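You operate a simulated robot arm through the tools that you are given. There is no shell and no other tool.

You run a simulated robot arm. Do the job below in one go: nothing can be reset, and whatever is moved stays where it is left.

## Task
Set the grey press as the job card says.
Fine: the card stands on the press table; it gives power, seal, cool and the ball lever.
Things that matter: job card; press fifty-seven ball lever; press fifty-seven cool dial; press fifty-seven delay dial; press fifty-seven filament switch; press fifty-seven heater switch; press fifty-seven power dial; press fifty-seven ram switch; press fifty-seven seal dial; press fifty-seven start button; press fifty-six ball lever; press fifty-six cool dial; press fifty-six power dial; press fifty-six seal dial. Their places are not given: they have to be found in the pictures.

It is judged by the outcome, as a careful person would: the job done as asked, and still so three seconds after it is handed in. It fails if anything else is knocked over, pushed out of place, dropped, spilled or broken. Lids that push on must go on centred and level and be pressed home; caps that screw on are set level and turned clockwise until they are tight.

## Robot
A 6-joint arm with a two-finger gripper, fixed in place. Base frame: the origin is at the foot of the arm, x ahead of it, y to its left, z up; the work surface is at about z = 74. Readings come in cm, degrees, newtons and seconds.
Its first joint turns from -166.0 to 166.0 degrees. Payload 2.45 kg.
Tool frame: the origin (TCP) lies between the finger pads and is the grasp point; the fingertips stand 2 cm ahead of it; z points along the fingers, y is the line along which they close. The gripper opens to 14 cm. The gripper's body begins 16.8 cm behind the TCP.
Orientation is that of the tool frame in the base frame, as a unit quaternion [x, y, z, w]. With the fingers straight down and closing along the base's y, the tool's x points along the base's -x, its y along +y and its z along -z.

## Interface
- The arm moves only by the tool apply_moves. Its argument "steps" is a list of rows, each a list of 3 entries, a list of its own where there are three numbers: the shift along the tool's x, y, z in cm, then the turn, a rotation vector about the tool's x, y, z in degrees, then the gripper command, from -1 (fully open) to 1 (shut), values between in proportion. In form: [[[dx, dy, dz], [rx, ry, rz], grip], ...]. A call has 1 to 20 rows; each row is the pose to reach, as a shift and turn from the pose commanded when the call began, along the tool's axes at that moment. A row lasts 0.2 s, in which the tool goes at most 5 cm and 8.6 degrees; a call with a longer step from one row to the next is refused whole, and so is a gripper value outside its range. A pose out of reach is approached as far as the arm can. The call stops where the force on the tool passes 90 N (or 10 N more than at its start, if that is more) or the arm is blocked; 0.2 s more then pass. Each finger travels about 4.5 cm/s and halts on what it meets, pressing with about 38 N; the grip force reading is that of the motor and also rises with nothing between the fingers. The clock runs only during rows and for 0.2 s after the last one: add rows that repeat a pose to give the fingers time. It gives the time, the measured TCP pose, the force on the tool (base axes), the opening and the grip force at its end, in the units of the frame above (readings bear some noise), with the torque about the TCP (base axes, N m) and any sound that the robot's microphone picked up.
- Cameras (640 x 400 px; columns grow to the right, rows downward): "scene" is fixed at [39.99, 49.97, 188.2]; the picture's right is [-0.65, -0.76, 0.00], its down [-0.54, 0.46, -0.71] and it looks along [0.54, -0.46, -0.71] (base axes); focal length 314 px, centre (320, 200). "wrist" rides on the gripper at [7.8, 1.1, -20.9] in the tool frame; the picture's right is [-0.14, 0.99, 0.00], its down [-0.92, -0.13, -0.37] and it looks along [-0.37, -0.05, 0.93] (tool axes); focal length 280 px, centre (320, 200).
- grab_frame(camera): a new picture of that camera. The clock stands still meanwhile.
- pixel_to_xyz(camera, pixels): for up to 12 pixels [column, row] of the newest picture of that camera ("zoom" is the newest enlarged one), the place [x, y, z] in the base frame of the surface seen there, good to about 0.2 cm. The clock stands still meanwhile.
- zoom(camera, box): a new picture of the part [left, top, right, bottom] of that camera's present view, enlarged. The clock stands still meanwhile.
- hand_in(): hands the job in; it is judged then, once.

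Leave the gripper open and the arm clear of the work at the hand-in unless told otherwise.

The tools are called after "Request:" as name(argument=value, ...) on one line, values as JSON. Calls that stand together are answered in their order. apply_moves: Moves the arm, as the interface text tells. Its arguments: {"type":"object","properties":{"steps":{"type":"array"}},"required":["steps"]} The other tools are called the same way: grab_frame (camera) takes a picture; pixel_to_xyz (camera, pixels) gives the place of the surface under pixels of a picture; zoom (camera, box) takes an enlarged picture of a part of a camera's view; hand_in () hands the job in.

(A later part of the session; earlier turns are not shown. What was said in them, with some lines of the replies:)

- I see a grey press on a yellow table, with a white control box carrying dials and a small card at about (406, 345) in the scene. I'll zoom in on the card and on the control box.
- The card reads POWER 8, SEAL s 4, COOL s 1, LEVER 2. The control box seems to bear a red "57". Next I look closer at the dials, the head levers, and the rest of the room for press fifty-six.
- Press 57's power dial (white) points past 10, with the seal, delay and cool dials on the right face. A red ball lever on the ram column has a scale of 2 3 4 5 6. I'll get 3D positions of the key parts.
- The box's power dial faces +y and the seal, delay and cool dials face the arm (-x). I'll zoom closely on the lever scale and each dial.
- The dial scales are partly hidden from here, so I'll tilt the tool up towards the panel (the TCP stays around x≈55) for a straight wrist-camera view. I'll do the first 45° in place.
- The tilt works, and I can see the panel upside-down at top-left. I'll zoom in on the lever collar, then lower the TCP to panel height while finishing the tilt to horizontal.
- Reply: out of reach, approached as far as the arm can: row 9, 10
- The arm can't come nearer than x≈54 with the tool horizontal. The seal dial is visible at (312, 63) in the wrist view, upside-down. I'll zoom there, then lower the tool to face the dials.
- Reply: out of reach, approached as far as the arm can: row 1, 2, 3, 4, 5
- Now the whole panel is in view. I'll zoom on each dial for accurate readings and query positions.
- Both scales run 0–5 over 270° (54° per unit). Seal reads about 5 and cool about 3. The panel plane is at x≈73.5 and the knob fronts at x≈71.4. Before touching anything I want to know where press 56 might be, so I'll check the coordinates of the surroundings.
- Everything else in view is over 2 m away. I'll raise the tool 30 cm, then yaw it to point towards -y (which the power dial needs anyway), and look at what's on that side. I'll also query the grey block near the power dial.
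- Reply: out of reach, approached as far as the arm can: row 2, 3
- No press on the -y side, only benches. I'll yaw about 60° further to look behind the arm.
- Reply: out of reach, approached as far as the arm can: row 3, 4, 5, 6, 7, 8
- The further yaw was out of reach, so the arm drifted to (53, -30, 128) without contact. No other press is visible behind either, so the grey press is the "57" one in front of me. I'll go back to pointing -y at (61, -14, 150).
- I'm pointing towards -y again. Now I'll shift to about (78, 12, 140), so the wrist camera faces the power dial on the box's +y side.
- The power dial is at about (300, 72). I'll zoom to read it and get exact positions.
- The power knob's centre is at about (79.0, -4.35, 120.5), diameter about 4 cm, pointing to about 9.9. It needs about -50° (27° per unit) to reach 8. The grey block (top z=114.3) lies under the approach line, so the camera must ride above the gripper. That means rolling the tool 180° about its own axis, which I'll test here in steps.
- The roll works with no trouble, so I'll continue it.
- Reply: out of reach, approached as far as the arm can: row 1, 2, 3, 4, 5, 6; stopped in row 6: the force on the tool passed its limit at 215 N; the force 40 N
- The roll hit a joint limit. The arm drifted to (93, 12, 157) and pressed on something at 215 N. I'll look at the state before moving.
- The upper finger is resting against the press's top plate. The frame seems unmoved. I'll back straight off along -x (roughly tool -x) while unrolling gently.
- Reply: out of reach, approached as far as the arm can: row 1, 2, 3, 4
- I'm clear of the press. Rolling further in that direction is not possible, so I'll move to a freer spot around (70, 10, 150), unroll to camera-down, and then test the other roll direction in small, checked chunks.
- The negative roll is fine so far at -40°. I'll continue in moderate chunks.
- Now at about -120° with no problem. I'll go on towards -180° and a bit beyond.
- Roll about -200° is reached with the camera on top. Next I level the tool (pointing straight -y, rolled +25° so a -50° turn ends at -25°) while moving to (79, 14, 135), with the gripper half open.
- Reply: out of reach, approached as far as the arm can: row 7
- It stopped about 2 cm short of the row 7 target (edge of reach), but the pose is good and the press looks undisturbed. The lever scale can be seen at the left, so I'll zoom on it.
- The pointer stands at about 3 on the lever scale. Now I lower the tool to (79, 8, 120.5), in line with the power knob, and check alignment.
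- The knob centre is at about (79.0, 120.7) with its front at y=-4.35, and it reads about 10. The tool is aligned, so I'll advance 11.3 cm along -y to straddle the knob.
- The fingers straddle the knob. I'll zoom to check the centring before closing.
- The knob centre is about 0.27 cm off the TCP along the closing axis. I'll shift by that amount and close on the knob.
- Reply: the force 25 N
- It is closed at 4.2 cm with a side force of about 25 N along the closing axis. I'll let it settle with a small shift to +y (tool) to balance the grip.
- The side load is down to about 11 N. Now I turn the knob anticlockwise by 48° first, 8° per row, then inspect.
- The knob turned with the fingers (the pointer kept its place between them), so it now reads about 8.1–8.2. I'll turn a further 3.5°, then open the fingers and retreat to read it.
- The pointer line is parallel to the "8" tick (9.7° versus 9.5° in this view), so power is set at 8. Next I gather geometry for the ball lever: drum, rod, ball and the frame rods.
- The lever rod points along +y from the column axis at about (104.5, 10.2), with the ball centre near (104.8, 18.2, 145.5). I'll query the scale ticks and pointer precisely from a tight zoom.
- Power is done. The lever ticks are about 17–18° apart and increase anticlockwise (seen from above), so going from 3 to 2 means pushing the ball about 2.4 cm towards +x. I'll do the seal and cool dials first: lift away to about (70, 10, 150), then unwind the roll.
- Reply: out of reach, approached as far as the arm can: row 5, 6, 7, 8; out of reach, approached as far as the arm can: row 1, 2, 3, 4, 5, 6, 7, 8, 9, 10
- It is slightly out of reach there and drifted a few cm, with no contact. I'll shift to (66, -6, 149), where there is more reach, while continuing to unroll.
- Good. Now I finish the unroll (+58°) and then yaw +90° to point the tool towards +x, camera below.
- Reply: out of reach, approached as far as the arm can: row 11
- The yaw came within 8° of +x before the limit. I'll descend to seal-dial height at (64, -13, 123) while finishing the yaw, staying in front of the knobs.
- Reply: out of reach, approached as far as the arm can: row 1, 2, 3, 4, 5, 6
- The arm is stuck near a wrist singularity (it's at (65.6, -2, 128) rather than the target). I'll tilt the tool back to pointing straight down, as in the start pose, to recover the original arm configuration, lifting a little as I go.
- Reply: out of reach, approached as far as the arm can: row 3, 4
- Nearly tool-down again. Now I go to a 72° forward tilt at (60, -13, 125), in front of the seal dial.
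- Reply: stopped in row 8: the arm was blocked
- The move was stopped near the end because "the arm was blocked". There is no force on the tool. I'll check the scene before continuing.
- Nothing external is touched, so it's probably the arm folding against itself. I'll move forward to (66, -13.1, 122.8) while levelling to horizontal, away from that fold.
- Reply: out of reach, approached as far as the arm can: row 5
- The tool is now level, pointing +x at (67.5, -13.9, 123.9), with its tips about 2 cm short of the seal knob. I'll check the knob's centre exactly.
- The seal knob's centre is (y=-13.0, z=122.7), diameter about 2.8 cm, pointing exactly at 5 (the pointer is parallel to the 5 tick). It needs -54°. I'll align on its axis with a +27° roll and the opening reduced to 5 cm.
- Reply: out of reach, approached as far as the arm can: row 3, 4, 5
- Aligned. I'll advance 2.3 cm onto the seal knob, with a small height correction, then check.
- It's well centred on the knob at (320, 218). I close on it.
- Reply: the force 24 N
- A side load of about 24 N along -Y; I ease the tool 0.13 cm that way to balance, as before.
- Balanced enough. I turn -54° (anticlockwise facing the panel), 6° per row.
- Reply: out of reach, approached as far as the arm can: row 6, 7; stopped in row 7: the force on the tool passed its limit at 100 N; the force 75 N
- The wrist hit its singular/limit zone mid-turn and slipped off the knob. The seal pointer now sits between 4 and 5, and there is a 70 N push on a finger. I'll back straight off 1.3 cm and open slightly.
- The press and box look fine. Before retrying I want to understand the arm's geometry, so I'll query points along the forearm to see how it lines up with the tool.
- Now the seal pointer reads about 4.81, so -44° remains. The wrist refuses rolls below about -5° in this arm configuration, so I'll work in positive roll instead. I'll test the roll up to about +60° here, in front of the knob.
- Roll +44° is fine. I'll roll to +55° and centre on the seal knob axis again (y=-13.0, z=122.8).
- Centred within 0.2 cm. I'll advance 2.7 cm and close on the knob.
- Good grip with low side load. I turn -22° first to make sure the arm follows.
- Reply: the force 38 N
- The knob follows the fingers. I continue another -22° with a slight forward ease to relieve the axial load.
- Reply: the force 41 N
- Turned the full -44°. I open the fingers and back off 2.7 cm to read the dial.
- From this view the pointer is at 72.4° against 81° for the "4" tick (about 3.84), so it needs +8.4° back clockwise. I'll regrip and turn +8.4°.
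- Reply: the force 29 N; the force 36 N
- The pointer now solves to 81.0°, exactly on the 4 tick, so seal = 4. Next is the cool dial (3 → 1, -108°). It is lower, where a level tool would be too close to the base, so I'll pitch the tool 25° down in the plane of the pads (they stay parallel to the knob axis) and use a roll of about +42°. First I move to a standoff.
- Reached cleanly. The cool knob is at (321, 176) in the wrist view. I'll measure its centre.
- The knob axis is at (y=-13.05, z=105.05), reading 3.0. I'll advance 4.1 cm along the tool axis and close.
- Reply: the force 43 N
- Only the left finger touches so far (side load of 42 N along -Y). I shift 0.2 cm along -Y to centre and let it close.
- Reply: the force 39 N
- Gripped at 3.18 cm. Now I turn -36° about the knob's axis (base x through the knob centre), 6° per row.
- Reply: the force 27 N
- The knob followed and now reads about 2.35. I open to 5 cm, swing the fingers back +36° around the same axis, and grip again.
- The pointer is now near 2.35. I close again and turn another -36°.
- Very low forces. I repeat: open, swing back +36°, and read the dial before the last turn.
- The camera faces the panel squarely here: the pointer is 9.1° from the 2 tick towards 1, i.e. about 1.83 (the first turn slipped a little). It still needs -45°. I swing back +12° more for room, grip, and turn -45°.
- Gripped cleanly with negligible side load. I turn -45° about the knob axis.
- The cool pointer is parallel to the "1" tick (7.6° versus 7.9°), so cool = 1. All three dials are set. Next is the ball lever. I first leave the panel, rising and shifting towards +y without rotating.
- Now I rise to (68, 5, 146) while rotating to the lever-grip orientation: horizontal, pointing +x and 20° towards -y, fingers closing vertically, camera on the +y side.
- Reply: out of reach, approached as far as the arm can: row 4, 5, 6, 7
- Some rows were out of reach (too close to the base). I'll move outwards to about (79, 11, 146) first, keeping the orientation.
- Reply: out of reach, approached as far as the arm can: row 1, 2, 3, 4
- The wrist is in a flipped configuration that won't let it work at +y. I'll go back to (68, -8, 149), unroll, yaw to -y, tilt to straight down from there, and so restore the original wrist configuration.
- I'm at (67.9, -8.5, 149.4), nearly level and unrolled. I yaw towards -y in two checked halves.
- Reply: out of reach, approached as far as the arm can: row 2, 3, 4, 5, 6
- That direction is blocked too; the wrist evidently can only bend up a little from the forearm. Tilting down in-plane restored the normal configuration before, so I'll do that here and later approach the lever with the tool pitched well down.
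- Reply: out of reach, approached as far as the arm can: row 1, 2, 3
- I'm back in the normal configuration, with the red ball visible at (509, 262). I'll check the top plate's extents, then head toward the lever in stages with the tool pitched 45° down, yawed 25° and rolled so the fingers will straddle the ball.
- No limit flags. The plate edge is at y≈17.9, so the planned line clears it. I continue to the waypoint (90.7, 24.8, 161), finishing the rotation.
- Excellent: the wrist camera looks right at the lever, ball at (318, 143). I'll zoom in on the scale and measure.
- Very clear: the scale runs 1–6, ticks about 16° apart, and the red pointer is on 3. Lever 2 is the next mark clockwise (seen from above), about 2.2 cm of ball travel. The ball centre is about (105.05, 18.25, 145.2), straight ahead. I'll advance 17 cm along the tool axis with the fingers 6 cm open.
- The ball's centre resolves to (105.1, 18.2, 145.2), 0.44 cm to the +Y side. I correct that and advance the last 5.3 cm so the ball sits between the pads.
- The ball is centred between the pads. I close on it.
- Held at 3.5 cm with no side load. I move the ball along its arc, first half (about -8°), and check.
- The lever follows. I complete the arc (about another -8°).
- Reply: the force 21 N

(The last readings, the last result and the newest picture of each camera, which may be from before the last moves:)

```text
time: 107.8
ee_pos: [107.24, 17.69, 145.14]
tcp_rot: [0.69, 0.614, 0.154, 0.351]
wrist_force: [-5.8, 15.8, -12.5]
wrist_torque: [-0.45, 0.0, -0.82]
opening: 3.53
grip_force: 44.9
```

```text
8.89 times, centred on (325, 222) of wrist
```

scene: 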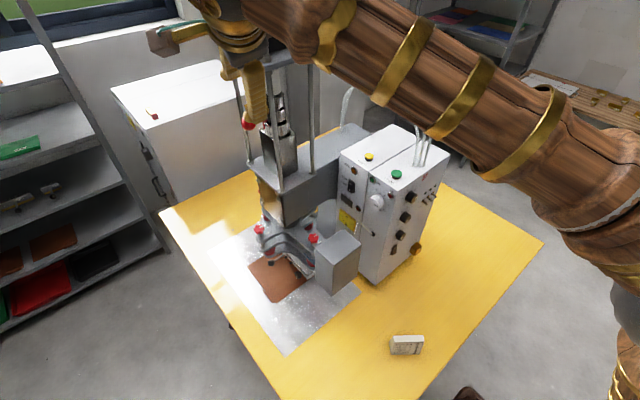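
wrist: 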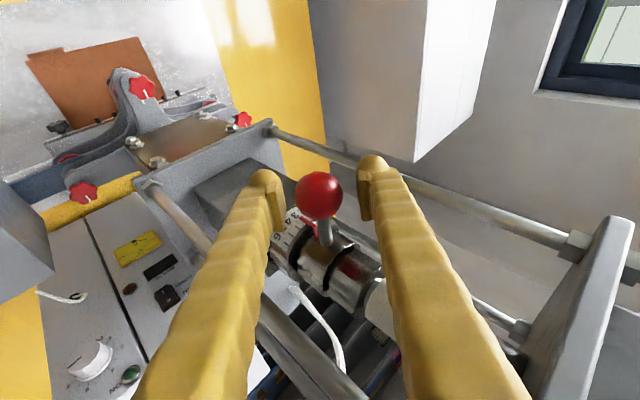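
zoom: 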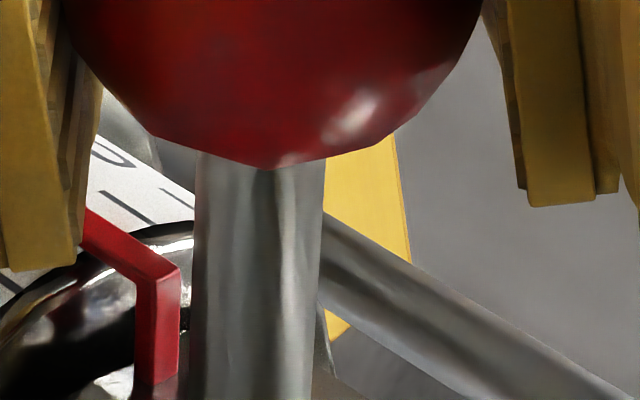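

The fingers hide the scale here. I release the ball and back off 6 cm along the tool axis to read the pointer.

Request:
apply_moves(steps=[[[0, 0, 0], [0, 0, 0], 0.45], [[0, 0, 0], [0, 0, 0], 0.14], [[0, 0, 0], [0, 0, 0], 0.14], [[0, 0, -1.5], [0, 0, 0], 0.14], [[0, 0, -4], [0, 0, 0], 0.14], [[0, 0, -6], [0, 0, 0], 0.14]])

Request:
grab_frame(camera="wrist")

Request:
zoom(camera="wrist", box=[280, 170, 340, 220])

Request:
zoom(camera="scene", box=[240, 105, 300, 145])

```text
time: 109.2
ee_pos: [103.17, 19.37, 149.35]
tcp_rot: [0.69, 0.614, 0.153, 0.351]
wrist_force: [0.3, -0.8, 0.6]
wrist_torque: [0.03, 0.0, -0.02]
opening: 5.99
grip_force: 0.0
```

```text
taken
```

wrist: 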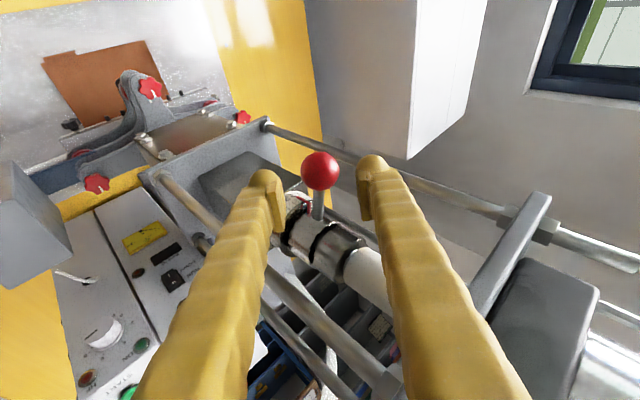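

```text
8.00 times, centred on (310, 195) of wrist
```

zoom: 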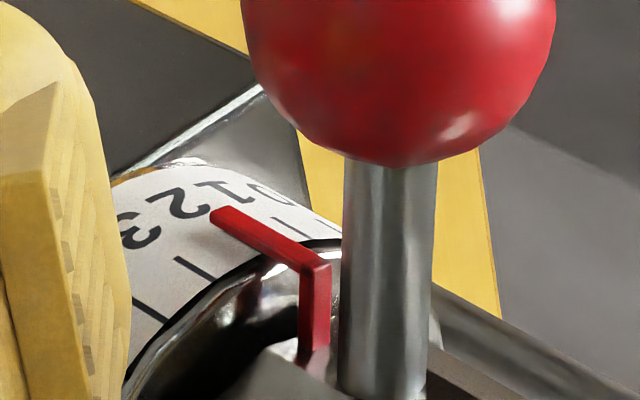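

```text
10.00 times, centred on (270, 125) of scene
```

zoom: 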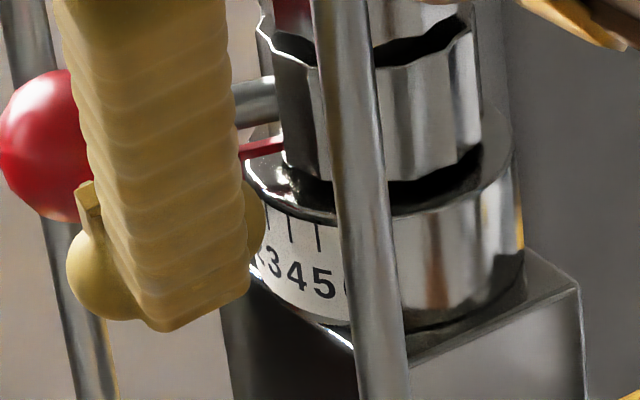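

The pointer tip is now beside "2". To verify accurately I back off to the earlier viewpoint and compare.

Request:
apply_moves(steps=[[[0, 0, -4], [0, 0, 0], 0.14], [[0, 0, -8], [0, 0, 0], 0.14], [[0, 0, -12], [0, 0, 0], 0.14], [[0, -0.5, -15.5], [0, 0, 0], 0.14], [[0, -1.3, -17.5], [0, 0, 0], 0.14]])

Request:
zoom(camera="wrist", box=[296, 150, 328, 182])

Request:
zoom(camera="scene", box=[240, 105, 300, 145])

```text
time: 110.4
ee_pos: [91.19, 24.59, 160.95]
tcp_rot: [0.691, 0.614, 0.153, 0.351]
wrist_force: [0.7, 0.6, -0.7]
wrist_torque: [-0.04, 0.01, -0.04]
opening: 6.0
grip_force: 0.1
```

```text
12.50 times, centred on (312, 166) of wrist
```

zoom: 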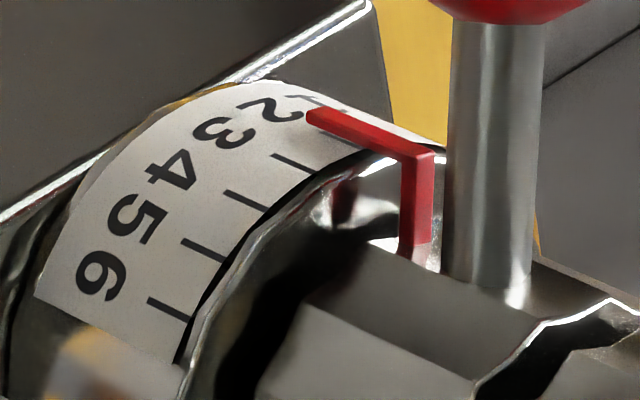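

```text
10.00 times, centred on (270, 125) of scene
```

zoom: 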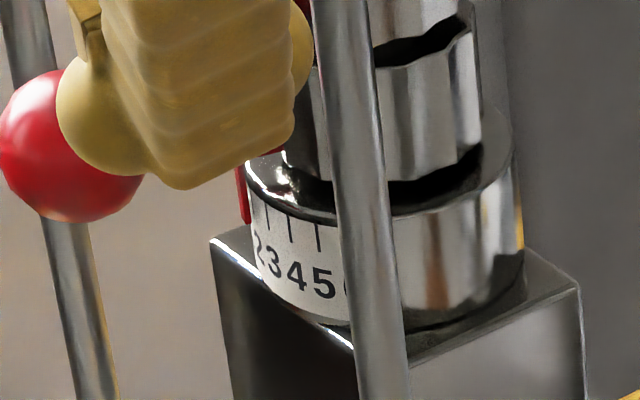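

Pointer and ticks are all visible here: 6, 5, 4 and 3 are bare, and the pointer covers 2. I'll zoom further to judge how centred it is on the 2 mark.

Request:
zoom(camera="wrist", box=[308, 154, 324, 170])

Request:
zoom(camera="wrist", box=[316, 140, 336, 178])

```text
16.00 times, centred on (316, 162) of wrist
```

zoom: 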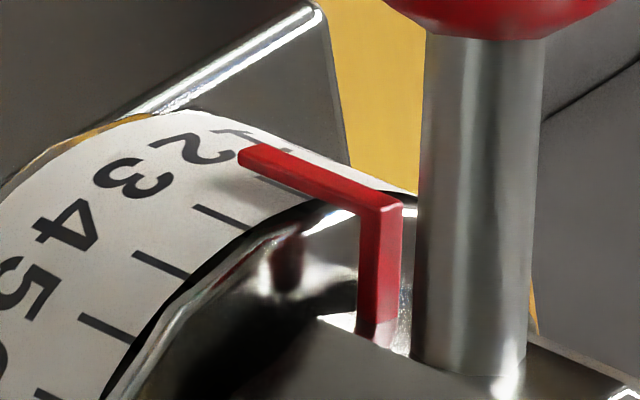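

```text
10.53 times, centred on (326, 159) of wrist
```

zoom: 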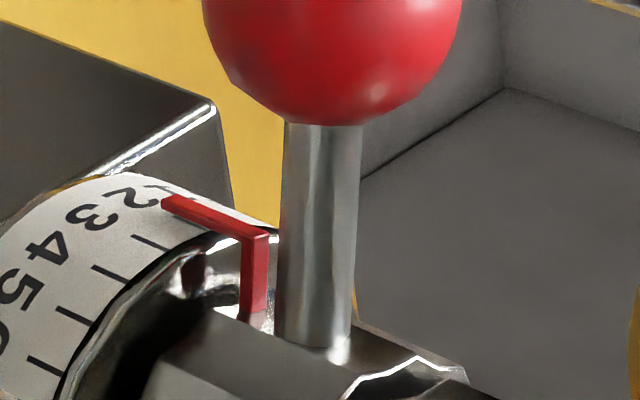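

To separate parallax from real offset I want a second viewpoint, so I shift 12 cm along +x (y≈24.6, well clear of the top plate edge at y=17.9) and look again.

Request:
apply_moves(steps=[[[0.8, 2.96, 2.57], [0, 0, 0], 0.14], [[1.6, 5.93, 5.14], [0, 0, 0], 0.14], [[2.38, 8.89, 7.71], [0, 0, 0], 0.14]])

Request:
grab_frame(camera="wrist")

```text
time: 111.2
ee_pos: [103.3, 24.8, 160.18]
tcp_rot: [0.691, 0.615, 0.151, 0.349]
wrist_force: [3.5, 1.6, -4.2]
wrist_torque: [-0.52, -0.05, -0.43]
opening: 6.02
grip_force: 0.0
```

```text
taken
```

wrist: 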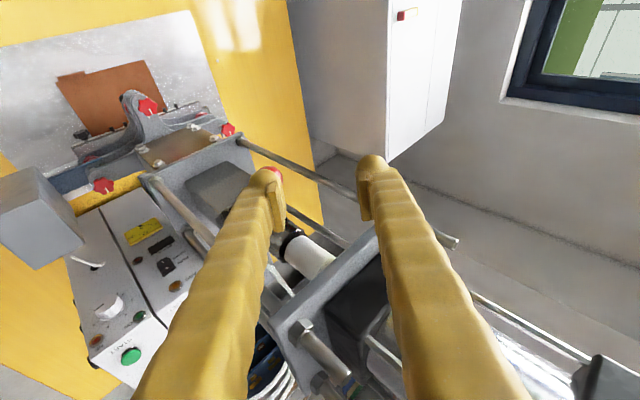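

The left finger hides the lever from here. Opening the gripper fully will move it out of the line of sight (both fingers stay at y≈24, clear of the plate).

Request:
apply_moves(steps=[[[0, 0, 0], [0, 0, 0], -0.4], [[0, 0, 0], [0, 0, 0], -1], [[0, 0, 0], [0, 0, 0], -1], [[0, 0, 0], [0, 0, 0], -1], [[0, 0, 0], [0, 0, 0], -1]])

Request:
grab_frame(camera="wrist")

Request:
zoom(camera="wrist", box=[256, 170, 288, 202])

```text
time: 112.4
ee_pos: [102.89, 24.77, 160.89]
tcp_rot: [0.691, 0.613, 0.154, 0.351]
wrist_force: [-0.5, 0.1, 0.1]
wrist_torque: [0.0, 0.03, 0.0]
opening: 14.01
grip_force: 0.2
```

```text
taken
```

wrist: 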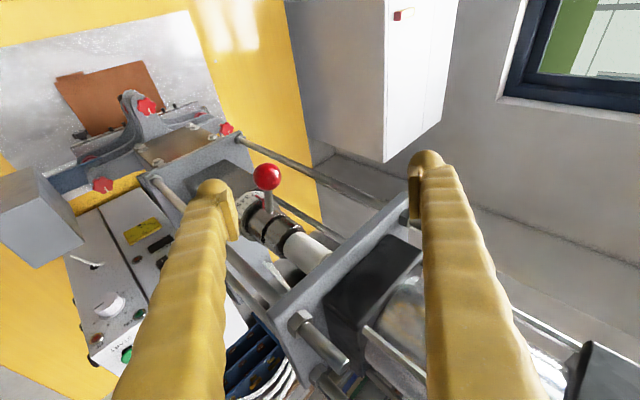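

```text
12.50 times, centred on (272, 186) of wrist
```

zoom: 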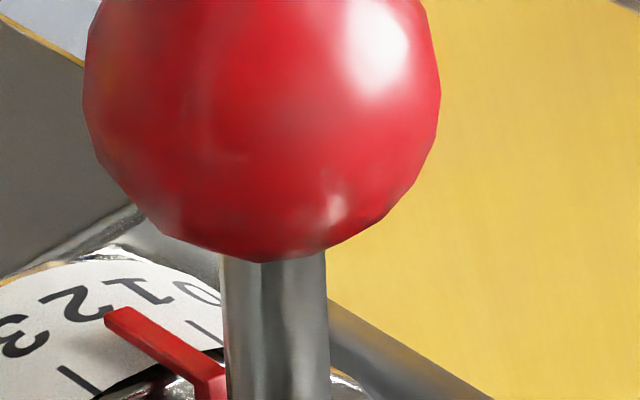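

Much better; the pointer clearly lies between the 3 tick and the 1 tick, on 2. I'll zoom a little lower for the full set of ticks.

Request:
zoom(camera="wrist", box=[240, 186, 280, 216])

Request:
zoom(camera="wrist", box=[252, 190, 276, 208])

```text
13.33 times, centred on (260, 201) of wrist
```

zoom: 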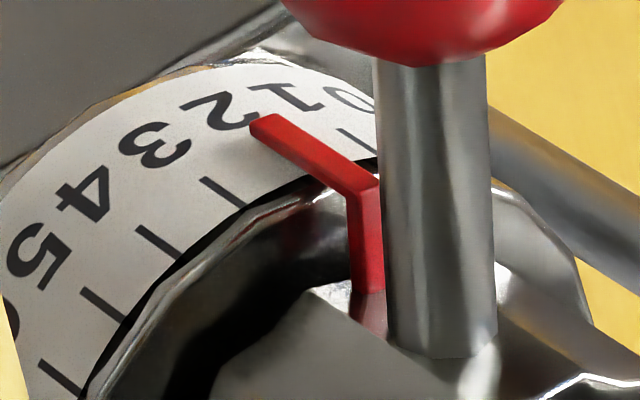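

```text
16.00 times, centred on (264, 199) of wrist
```

zoom: 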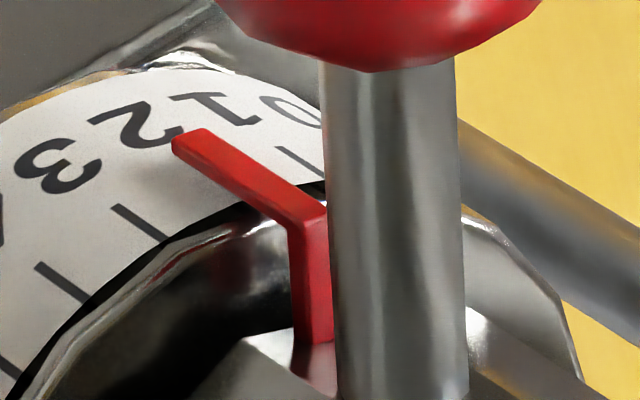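

I'll measure radii in 3D to take out the parallax: several points on the red pointer and on the drum face.

Request:
pixel_to_xyz(camera="zoom", pixels=[[195, 143], [215, 155], [235, 168], [255, 181], [275, 195], [295, 208], [150, 180], [120, 165], [180, 200], [90, 180], [110, 240], [280, 140]])

Request:
pixel_to_xyz(camera="zoom", pixels=[[205, 150], [225, 163], [245, 176], [265, 189], [60, 250], [30, 310], [60, 220], [140, 215], [50, 120], [200, 110], [300, 130], [230, 215]])

```text
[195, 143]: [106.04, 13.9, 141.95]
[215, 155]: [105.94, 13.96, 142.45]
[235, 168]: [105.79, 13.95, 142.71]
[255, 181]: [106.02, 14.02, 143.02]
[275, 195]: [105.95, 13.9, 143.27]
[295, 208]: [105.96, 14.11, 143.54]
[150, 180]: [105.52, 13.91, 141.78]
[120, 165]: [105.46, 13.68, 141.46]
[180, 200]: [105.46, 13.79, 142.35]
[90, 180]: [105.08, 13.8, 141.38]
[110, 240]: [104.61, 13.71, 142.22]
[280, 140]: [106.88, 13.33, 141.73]
```

```text
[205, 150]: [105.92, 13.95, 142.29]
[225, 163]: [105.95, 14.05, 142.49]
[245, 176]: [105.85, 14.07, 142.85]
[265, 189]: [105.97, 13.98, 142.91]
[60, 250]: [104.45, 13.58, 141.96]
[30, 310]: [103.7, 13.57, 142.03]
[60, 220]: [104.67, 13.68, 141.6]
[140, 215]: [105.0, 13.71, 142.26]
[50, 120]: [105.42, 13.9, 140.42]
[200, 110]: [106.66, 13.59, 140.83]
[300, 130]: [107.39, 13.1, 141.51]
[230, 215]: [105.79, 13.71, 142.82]
```

A circle fit gives the drum axis at (105.0, 10.05), radius 3.75, and the pointer outer face at radius 4.06, angle 76.2°. Now I measure the angles of ticks 3 and 1, so 2 can be interpolated.

Request:
zoom(camera="wrist", box=[252, 190, 276, 208])

Request:
pixel_to_xyz(camera="zoom", pixels=[[118, 209], [128, 216], [138, 223], [148, 229], [158, 236], [306, 150], [310, 156], [314, 162], [318, 168], [45, 270], [60, 281], [80, 296]])

Request:
pixel_to_xyz(camera="zoom", pixels=[[123, 212], [133, 219], [143, 226], [153, 233], [304, 148], [308, 153], [312, 159], [316, 165], [320, 171], [50, 274], [65, 285], [72, 290]])

```text
16.00 times, centred on (264, 199) of wrist
```

zoom: 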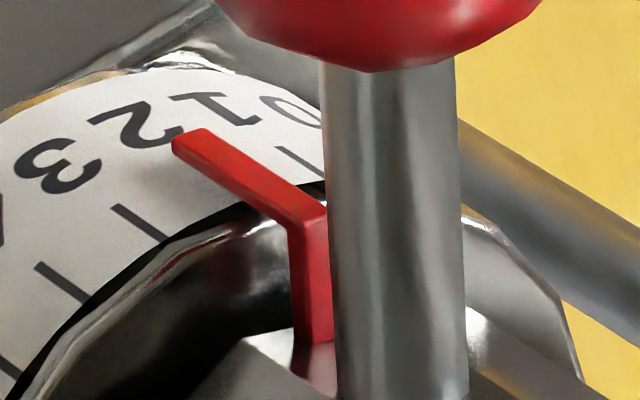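

```text
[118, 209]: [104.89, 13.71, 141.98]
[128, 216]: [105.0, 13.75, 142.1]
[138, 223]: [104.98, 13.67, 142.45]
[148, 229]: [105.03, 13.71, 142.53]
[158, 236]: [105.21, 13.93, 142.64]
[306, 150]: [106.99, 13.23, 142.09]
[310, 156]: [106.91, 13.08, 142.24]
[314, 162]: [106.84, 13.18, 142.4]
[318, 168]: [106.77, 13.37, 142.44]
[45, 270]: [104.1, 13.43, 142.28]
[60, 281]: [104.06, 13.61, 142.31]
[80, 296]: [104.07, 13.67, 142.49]
```

```text
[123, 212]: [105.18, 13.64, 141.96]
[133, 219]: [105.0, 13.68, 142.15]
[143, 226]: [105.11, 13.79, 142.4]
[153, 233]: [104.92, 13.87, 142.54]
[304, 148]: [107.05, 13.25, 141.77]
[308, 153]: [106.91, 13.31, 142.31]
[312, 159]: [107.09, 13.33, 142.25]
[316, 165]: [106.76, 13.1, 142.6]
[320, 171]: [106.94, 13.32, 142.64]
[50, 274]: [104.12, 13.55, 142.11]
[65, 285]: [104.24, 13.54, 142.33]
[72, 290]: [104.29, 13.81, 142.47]
```

Tick 3 is at 89.0° and tick 1 at 58.6°, so tick 2 is at 73.8° (15.2° per mark). I'll measure the lever's own azimuth now through the rod and ball as a cross-check (at the start it stood at about 89°, i.e. on 3).

Request:
pixel_to_xyz(camera="zoom", pixels=[[390, 90], [392, 120], [393, 150], [394, 180], [396, 210], [397, 240], [398, 270], [400, 300], [402, 330], [403, 350]])

Request:
pixel_to_xyz(camera="wrist", pixels=[[267, 176], [263, 176], [271, 176], [267, 172], [267, 180], [260, 170], [274, 170], [260, 182], [274, 182]])

Request:
zoom(camera="wrist", box=[247, 156, 287, 196])

```text
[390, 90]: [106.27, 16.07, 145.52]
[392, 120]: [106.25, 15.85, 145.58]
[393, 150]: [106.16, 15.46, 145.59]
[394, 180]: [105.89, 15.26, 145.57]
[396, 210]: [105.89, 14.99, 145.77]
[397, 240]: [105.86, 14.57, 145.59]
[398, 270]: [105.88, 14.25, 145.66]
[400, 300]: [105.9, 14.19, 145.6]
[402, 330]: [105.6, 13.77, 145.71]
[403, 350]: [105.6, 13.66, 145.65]
```

```text
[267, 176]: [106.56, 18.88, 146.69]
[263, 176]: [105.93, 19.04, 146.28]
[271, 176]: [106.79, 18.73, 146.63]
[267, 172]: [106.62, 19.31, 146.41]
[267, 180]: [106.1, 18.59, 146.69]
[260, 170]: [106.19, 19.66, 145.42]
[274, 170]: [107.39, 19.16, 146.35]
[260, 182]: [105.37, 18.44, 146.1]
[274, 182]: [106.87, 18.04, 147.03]
```

```text
10.00 times, centred on (267, 176) of wrist
```

zoom: 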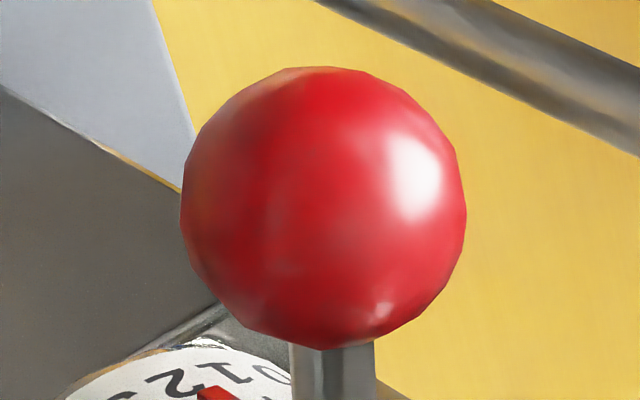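

The lever stands at about 75° against 73.8° for mark 2 (15.2° per mark), i.e. 2.0–2.1, and the pointer tip sits beside the "2". That's good. Now I retreat along -x, fingers open, clear of the press.

Request:
apply_moves(steps=[[[-1, -2.5, -3.3], [0, 0, 0], -1], [[-2, -5, -6.5], [0, 0, 0], -1], [[-3, -7.6, -9.8], [0, 0, 0], -1], [[-4, -10.1, -13.1], [0, 0, 0], -1], [[-5, -12.7, -16.3], [0, 0, 0], -1], [[-6, -15.2, -19.6], [0, 0, 0], -1]])

Request:
grab_frame(camera="scene")

Request:
grab_frame(camera="wrist")

```text
time: 113.8
ee_pos: [78.04, 24.73, 165.91]
tcp_rot: [0.691, 0.613, 0.154, 0.351]
wrist_force: [1.1, -0.5, -0.6]
wrist_torque: [-0.08, 0.02, -0.06]
opening: 14.04
grip_force: 0.0
```

```text
taken
```

scene: 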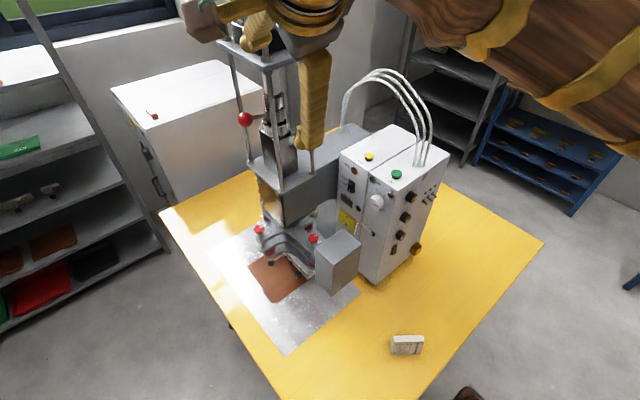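

```text
taken
```

wrist: 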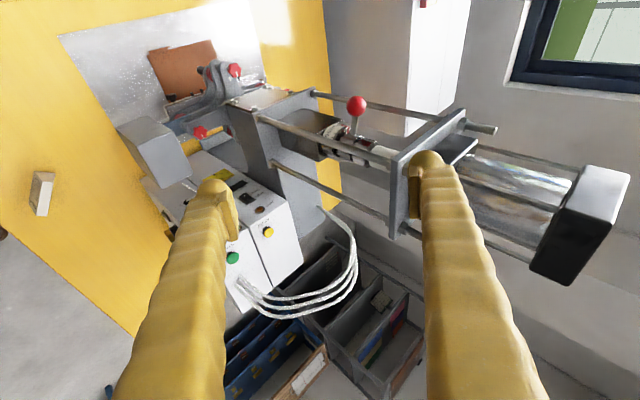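

The press and its parts are all in place. I go back to a neutral tool-down pose near (60, 0, 161), clear of the work, reversing the rotation.

Request:
apply_moves(steps=[[[-2.4, -1.5, -0.1], [0.33, 3.1, -7.1], -1], [[-4.7, -3, -0.1], [0.66, 6.3, -14.3], -1], [[-7.1, -4.5, -0.2], [0.99, 9.4, -21.4], -1], [[-9.5, -6, -0.3], [1.3, 12.5, -28.5], -1], [[-11.9, -7.5, -0.3], [1.6, 15.7, -35.7], -1], [[-14.2, -9.1, -0.4], [2, 18.8, -42.8], -1], [[-16.6, -10.6, -0.5], [2.3, 22, -50], -1], [[-19, -12.1, -0.5], [2.6, 25.1, -57.1], -1], [[-21.4, -13.6, -0.6], [3, 28.2, -64.2], -1], [[-23.7, -15.1, -0.7], [3.3, 31.4, -71.4], -1], [[-26.1, -16.6, -0.7], [3.6, 34.5, -78.5], -1]])

Request:
grab_frame(camera="scene")

Request:
zoom(camera="scene", box=[235, 100, 305, 150])

Request:
zoom(camera="scene", box=[340, 165, 460, 260])

Request:
grab_frame(camera="wrist")

```text
time: 116.2
ee_pos: [60.08, -0.02, 160.88]
tcp_rot: [0.09, 0.98, 0.066, 0.164]
wrist_force: [-0.1, -0.4, 0.2]
wrist_torque: [0.02, 0.0, 0.02]
opening: 14.01
grip_force: 0.0
```

```text
taken
```

scene: 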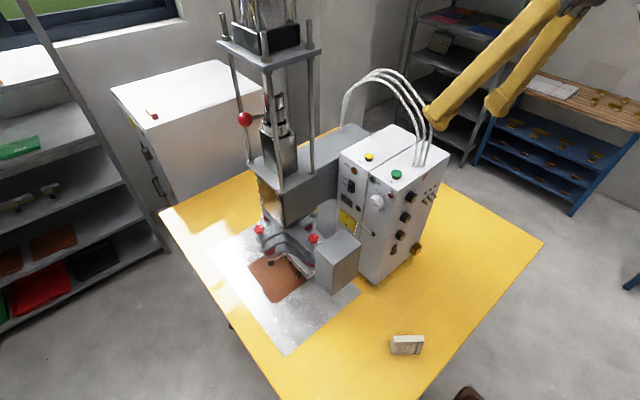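

```text
8.00 times, centred on (270, 125) of scene
```

zoom: 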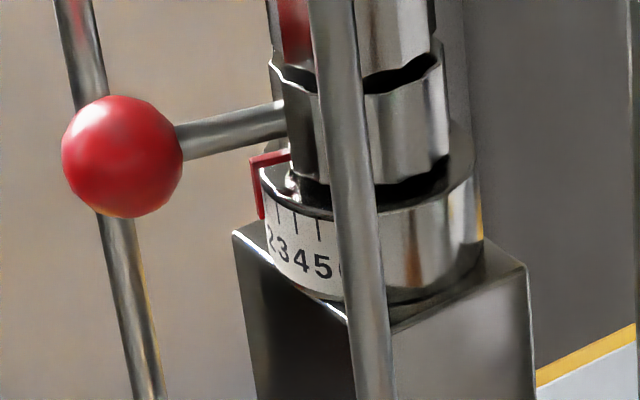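

```text
4.21 times, centred on (400, 212) of scene
```

zoom: 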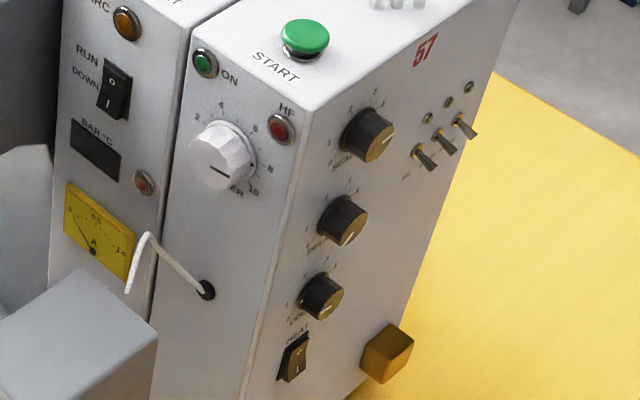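

```text
taken
```

wrist: 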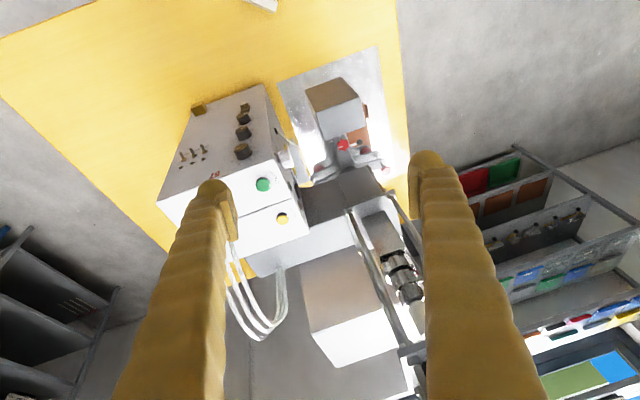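

The scene-camera model reproduces ticks 3, 4 and 5 to within 0.4 px. It places the pointer at 73.8°, exactly the angle of mark 2. Power 8, seal 4, cool 1 and lever 2 are set. Delay, the switches, the buttons and the card are as they were, the gripper is open and the arm is clear. I hand the job in.

Request:
hand_in()

```text
The job is handed in.
```

The grey press (57) is set as the card says, and I have handed the job in:

| Setting | Card | Reading after setting |
|---|---|---|
| Power | 8 | 8.0 |
| Seal (s) | 4 | 4.0 |
| Cool (s) | 1 | 1.0 |
| Ball lever | 2 | 2.0 (my 3D check gave up to 2.1) |

- **Contact with the press:** while turning the tool for the power dial, the arm hit a joint limit. It drifted and a finger pressed the press's top plate at 215 N before it stopped. I backed off, and the press looked undisturbed in every picture afterwards.
- **Slip on the seal dial:** the arm slipped off this knob partway through the turn and pushed on it at about 100 N. I gripped it again and set it to 4.
- **Other controls:** in the final picture the delay dial, the switches, the buttons and the card looked as they did at the start.
- **Press 56:** I did not see it in any of the views, which did not cover the far left side. I took the grey press to be the one marked 57.

The gripper was left open and the arm clear of the work.
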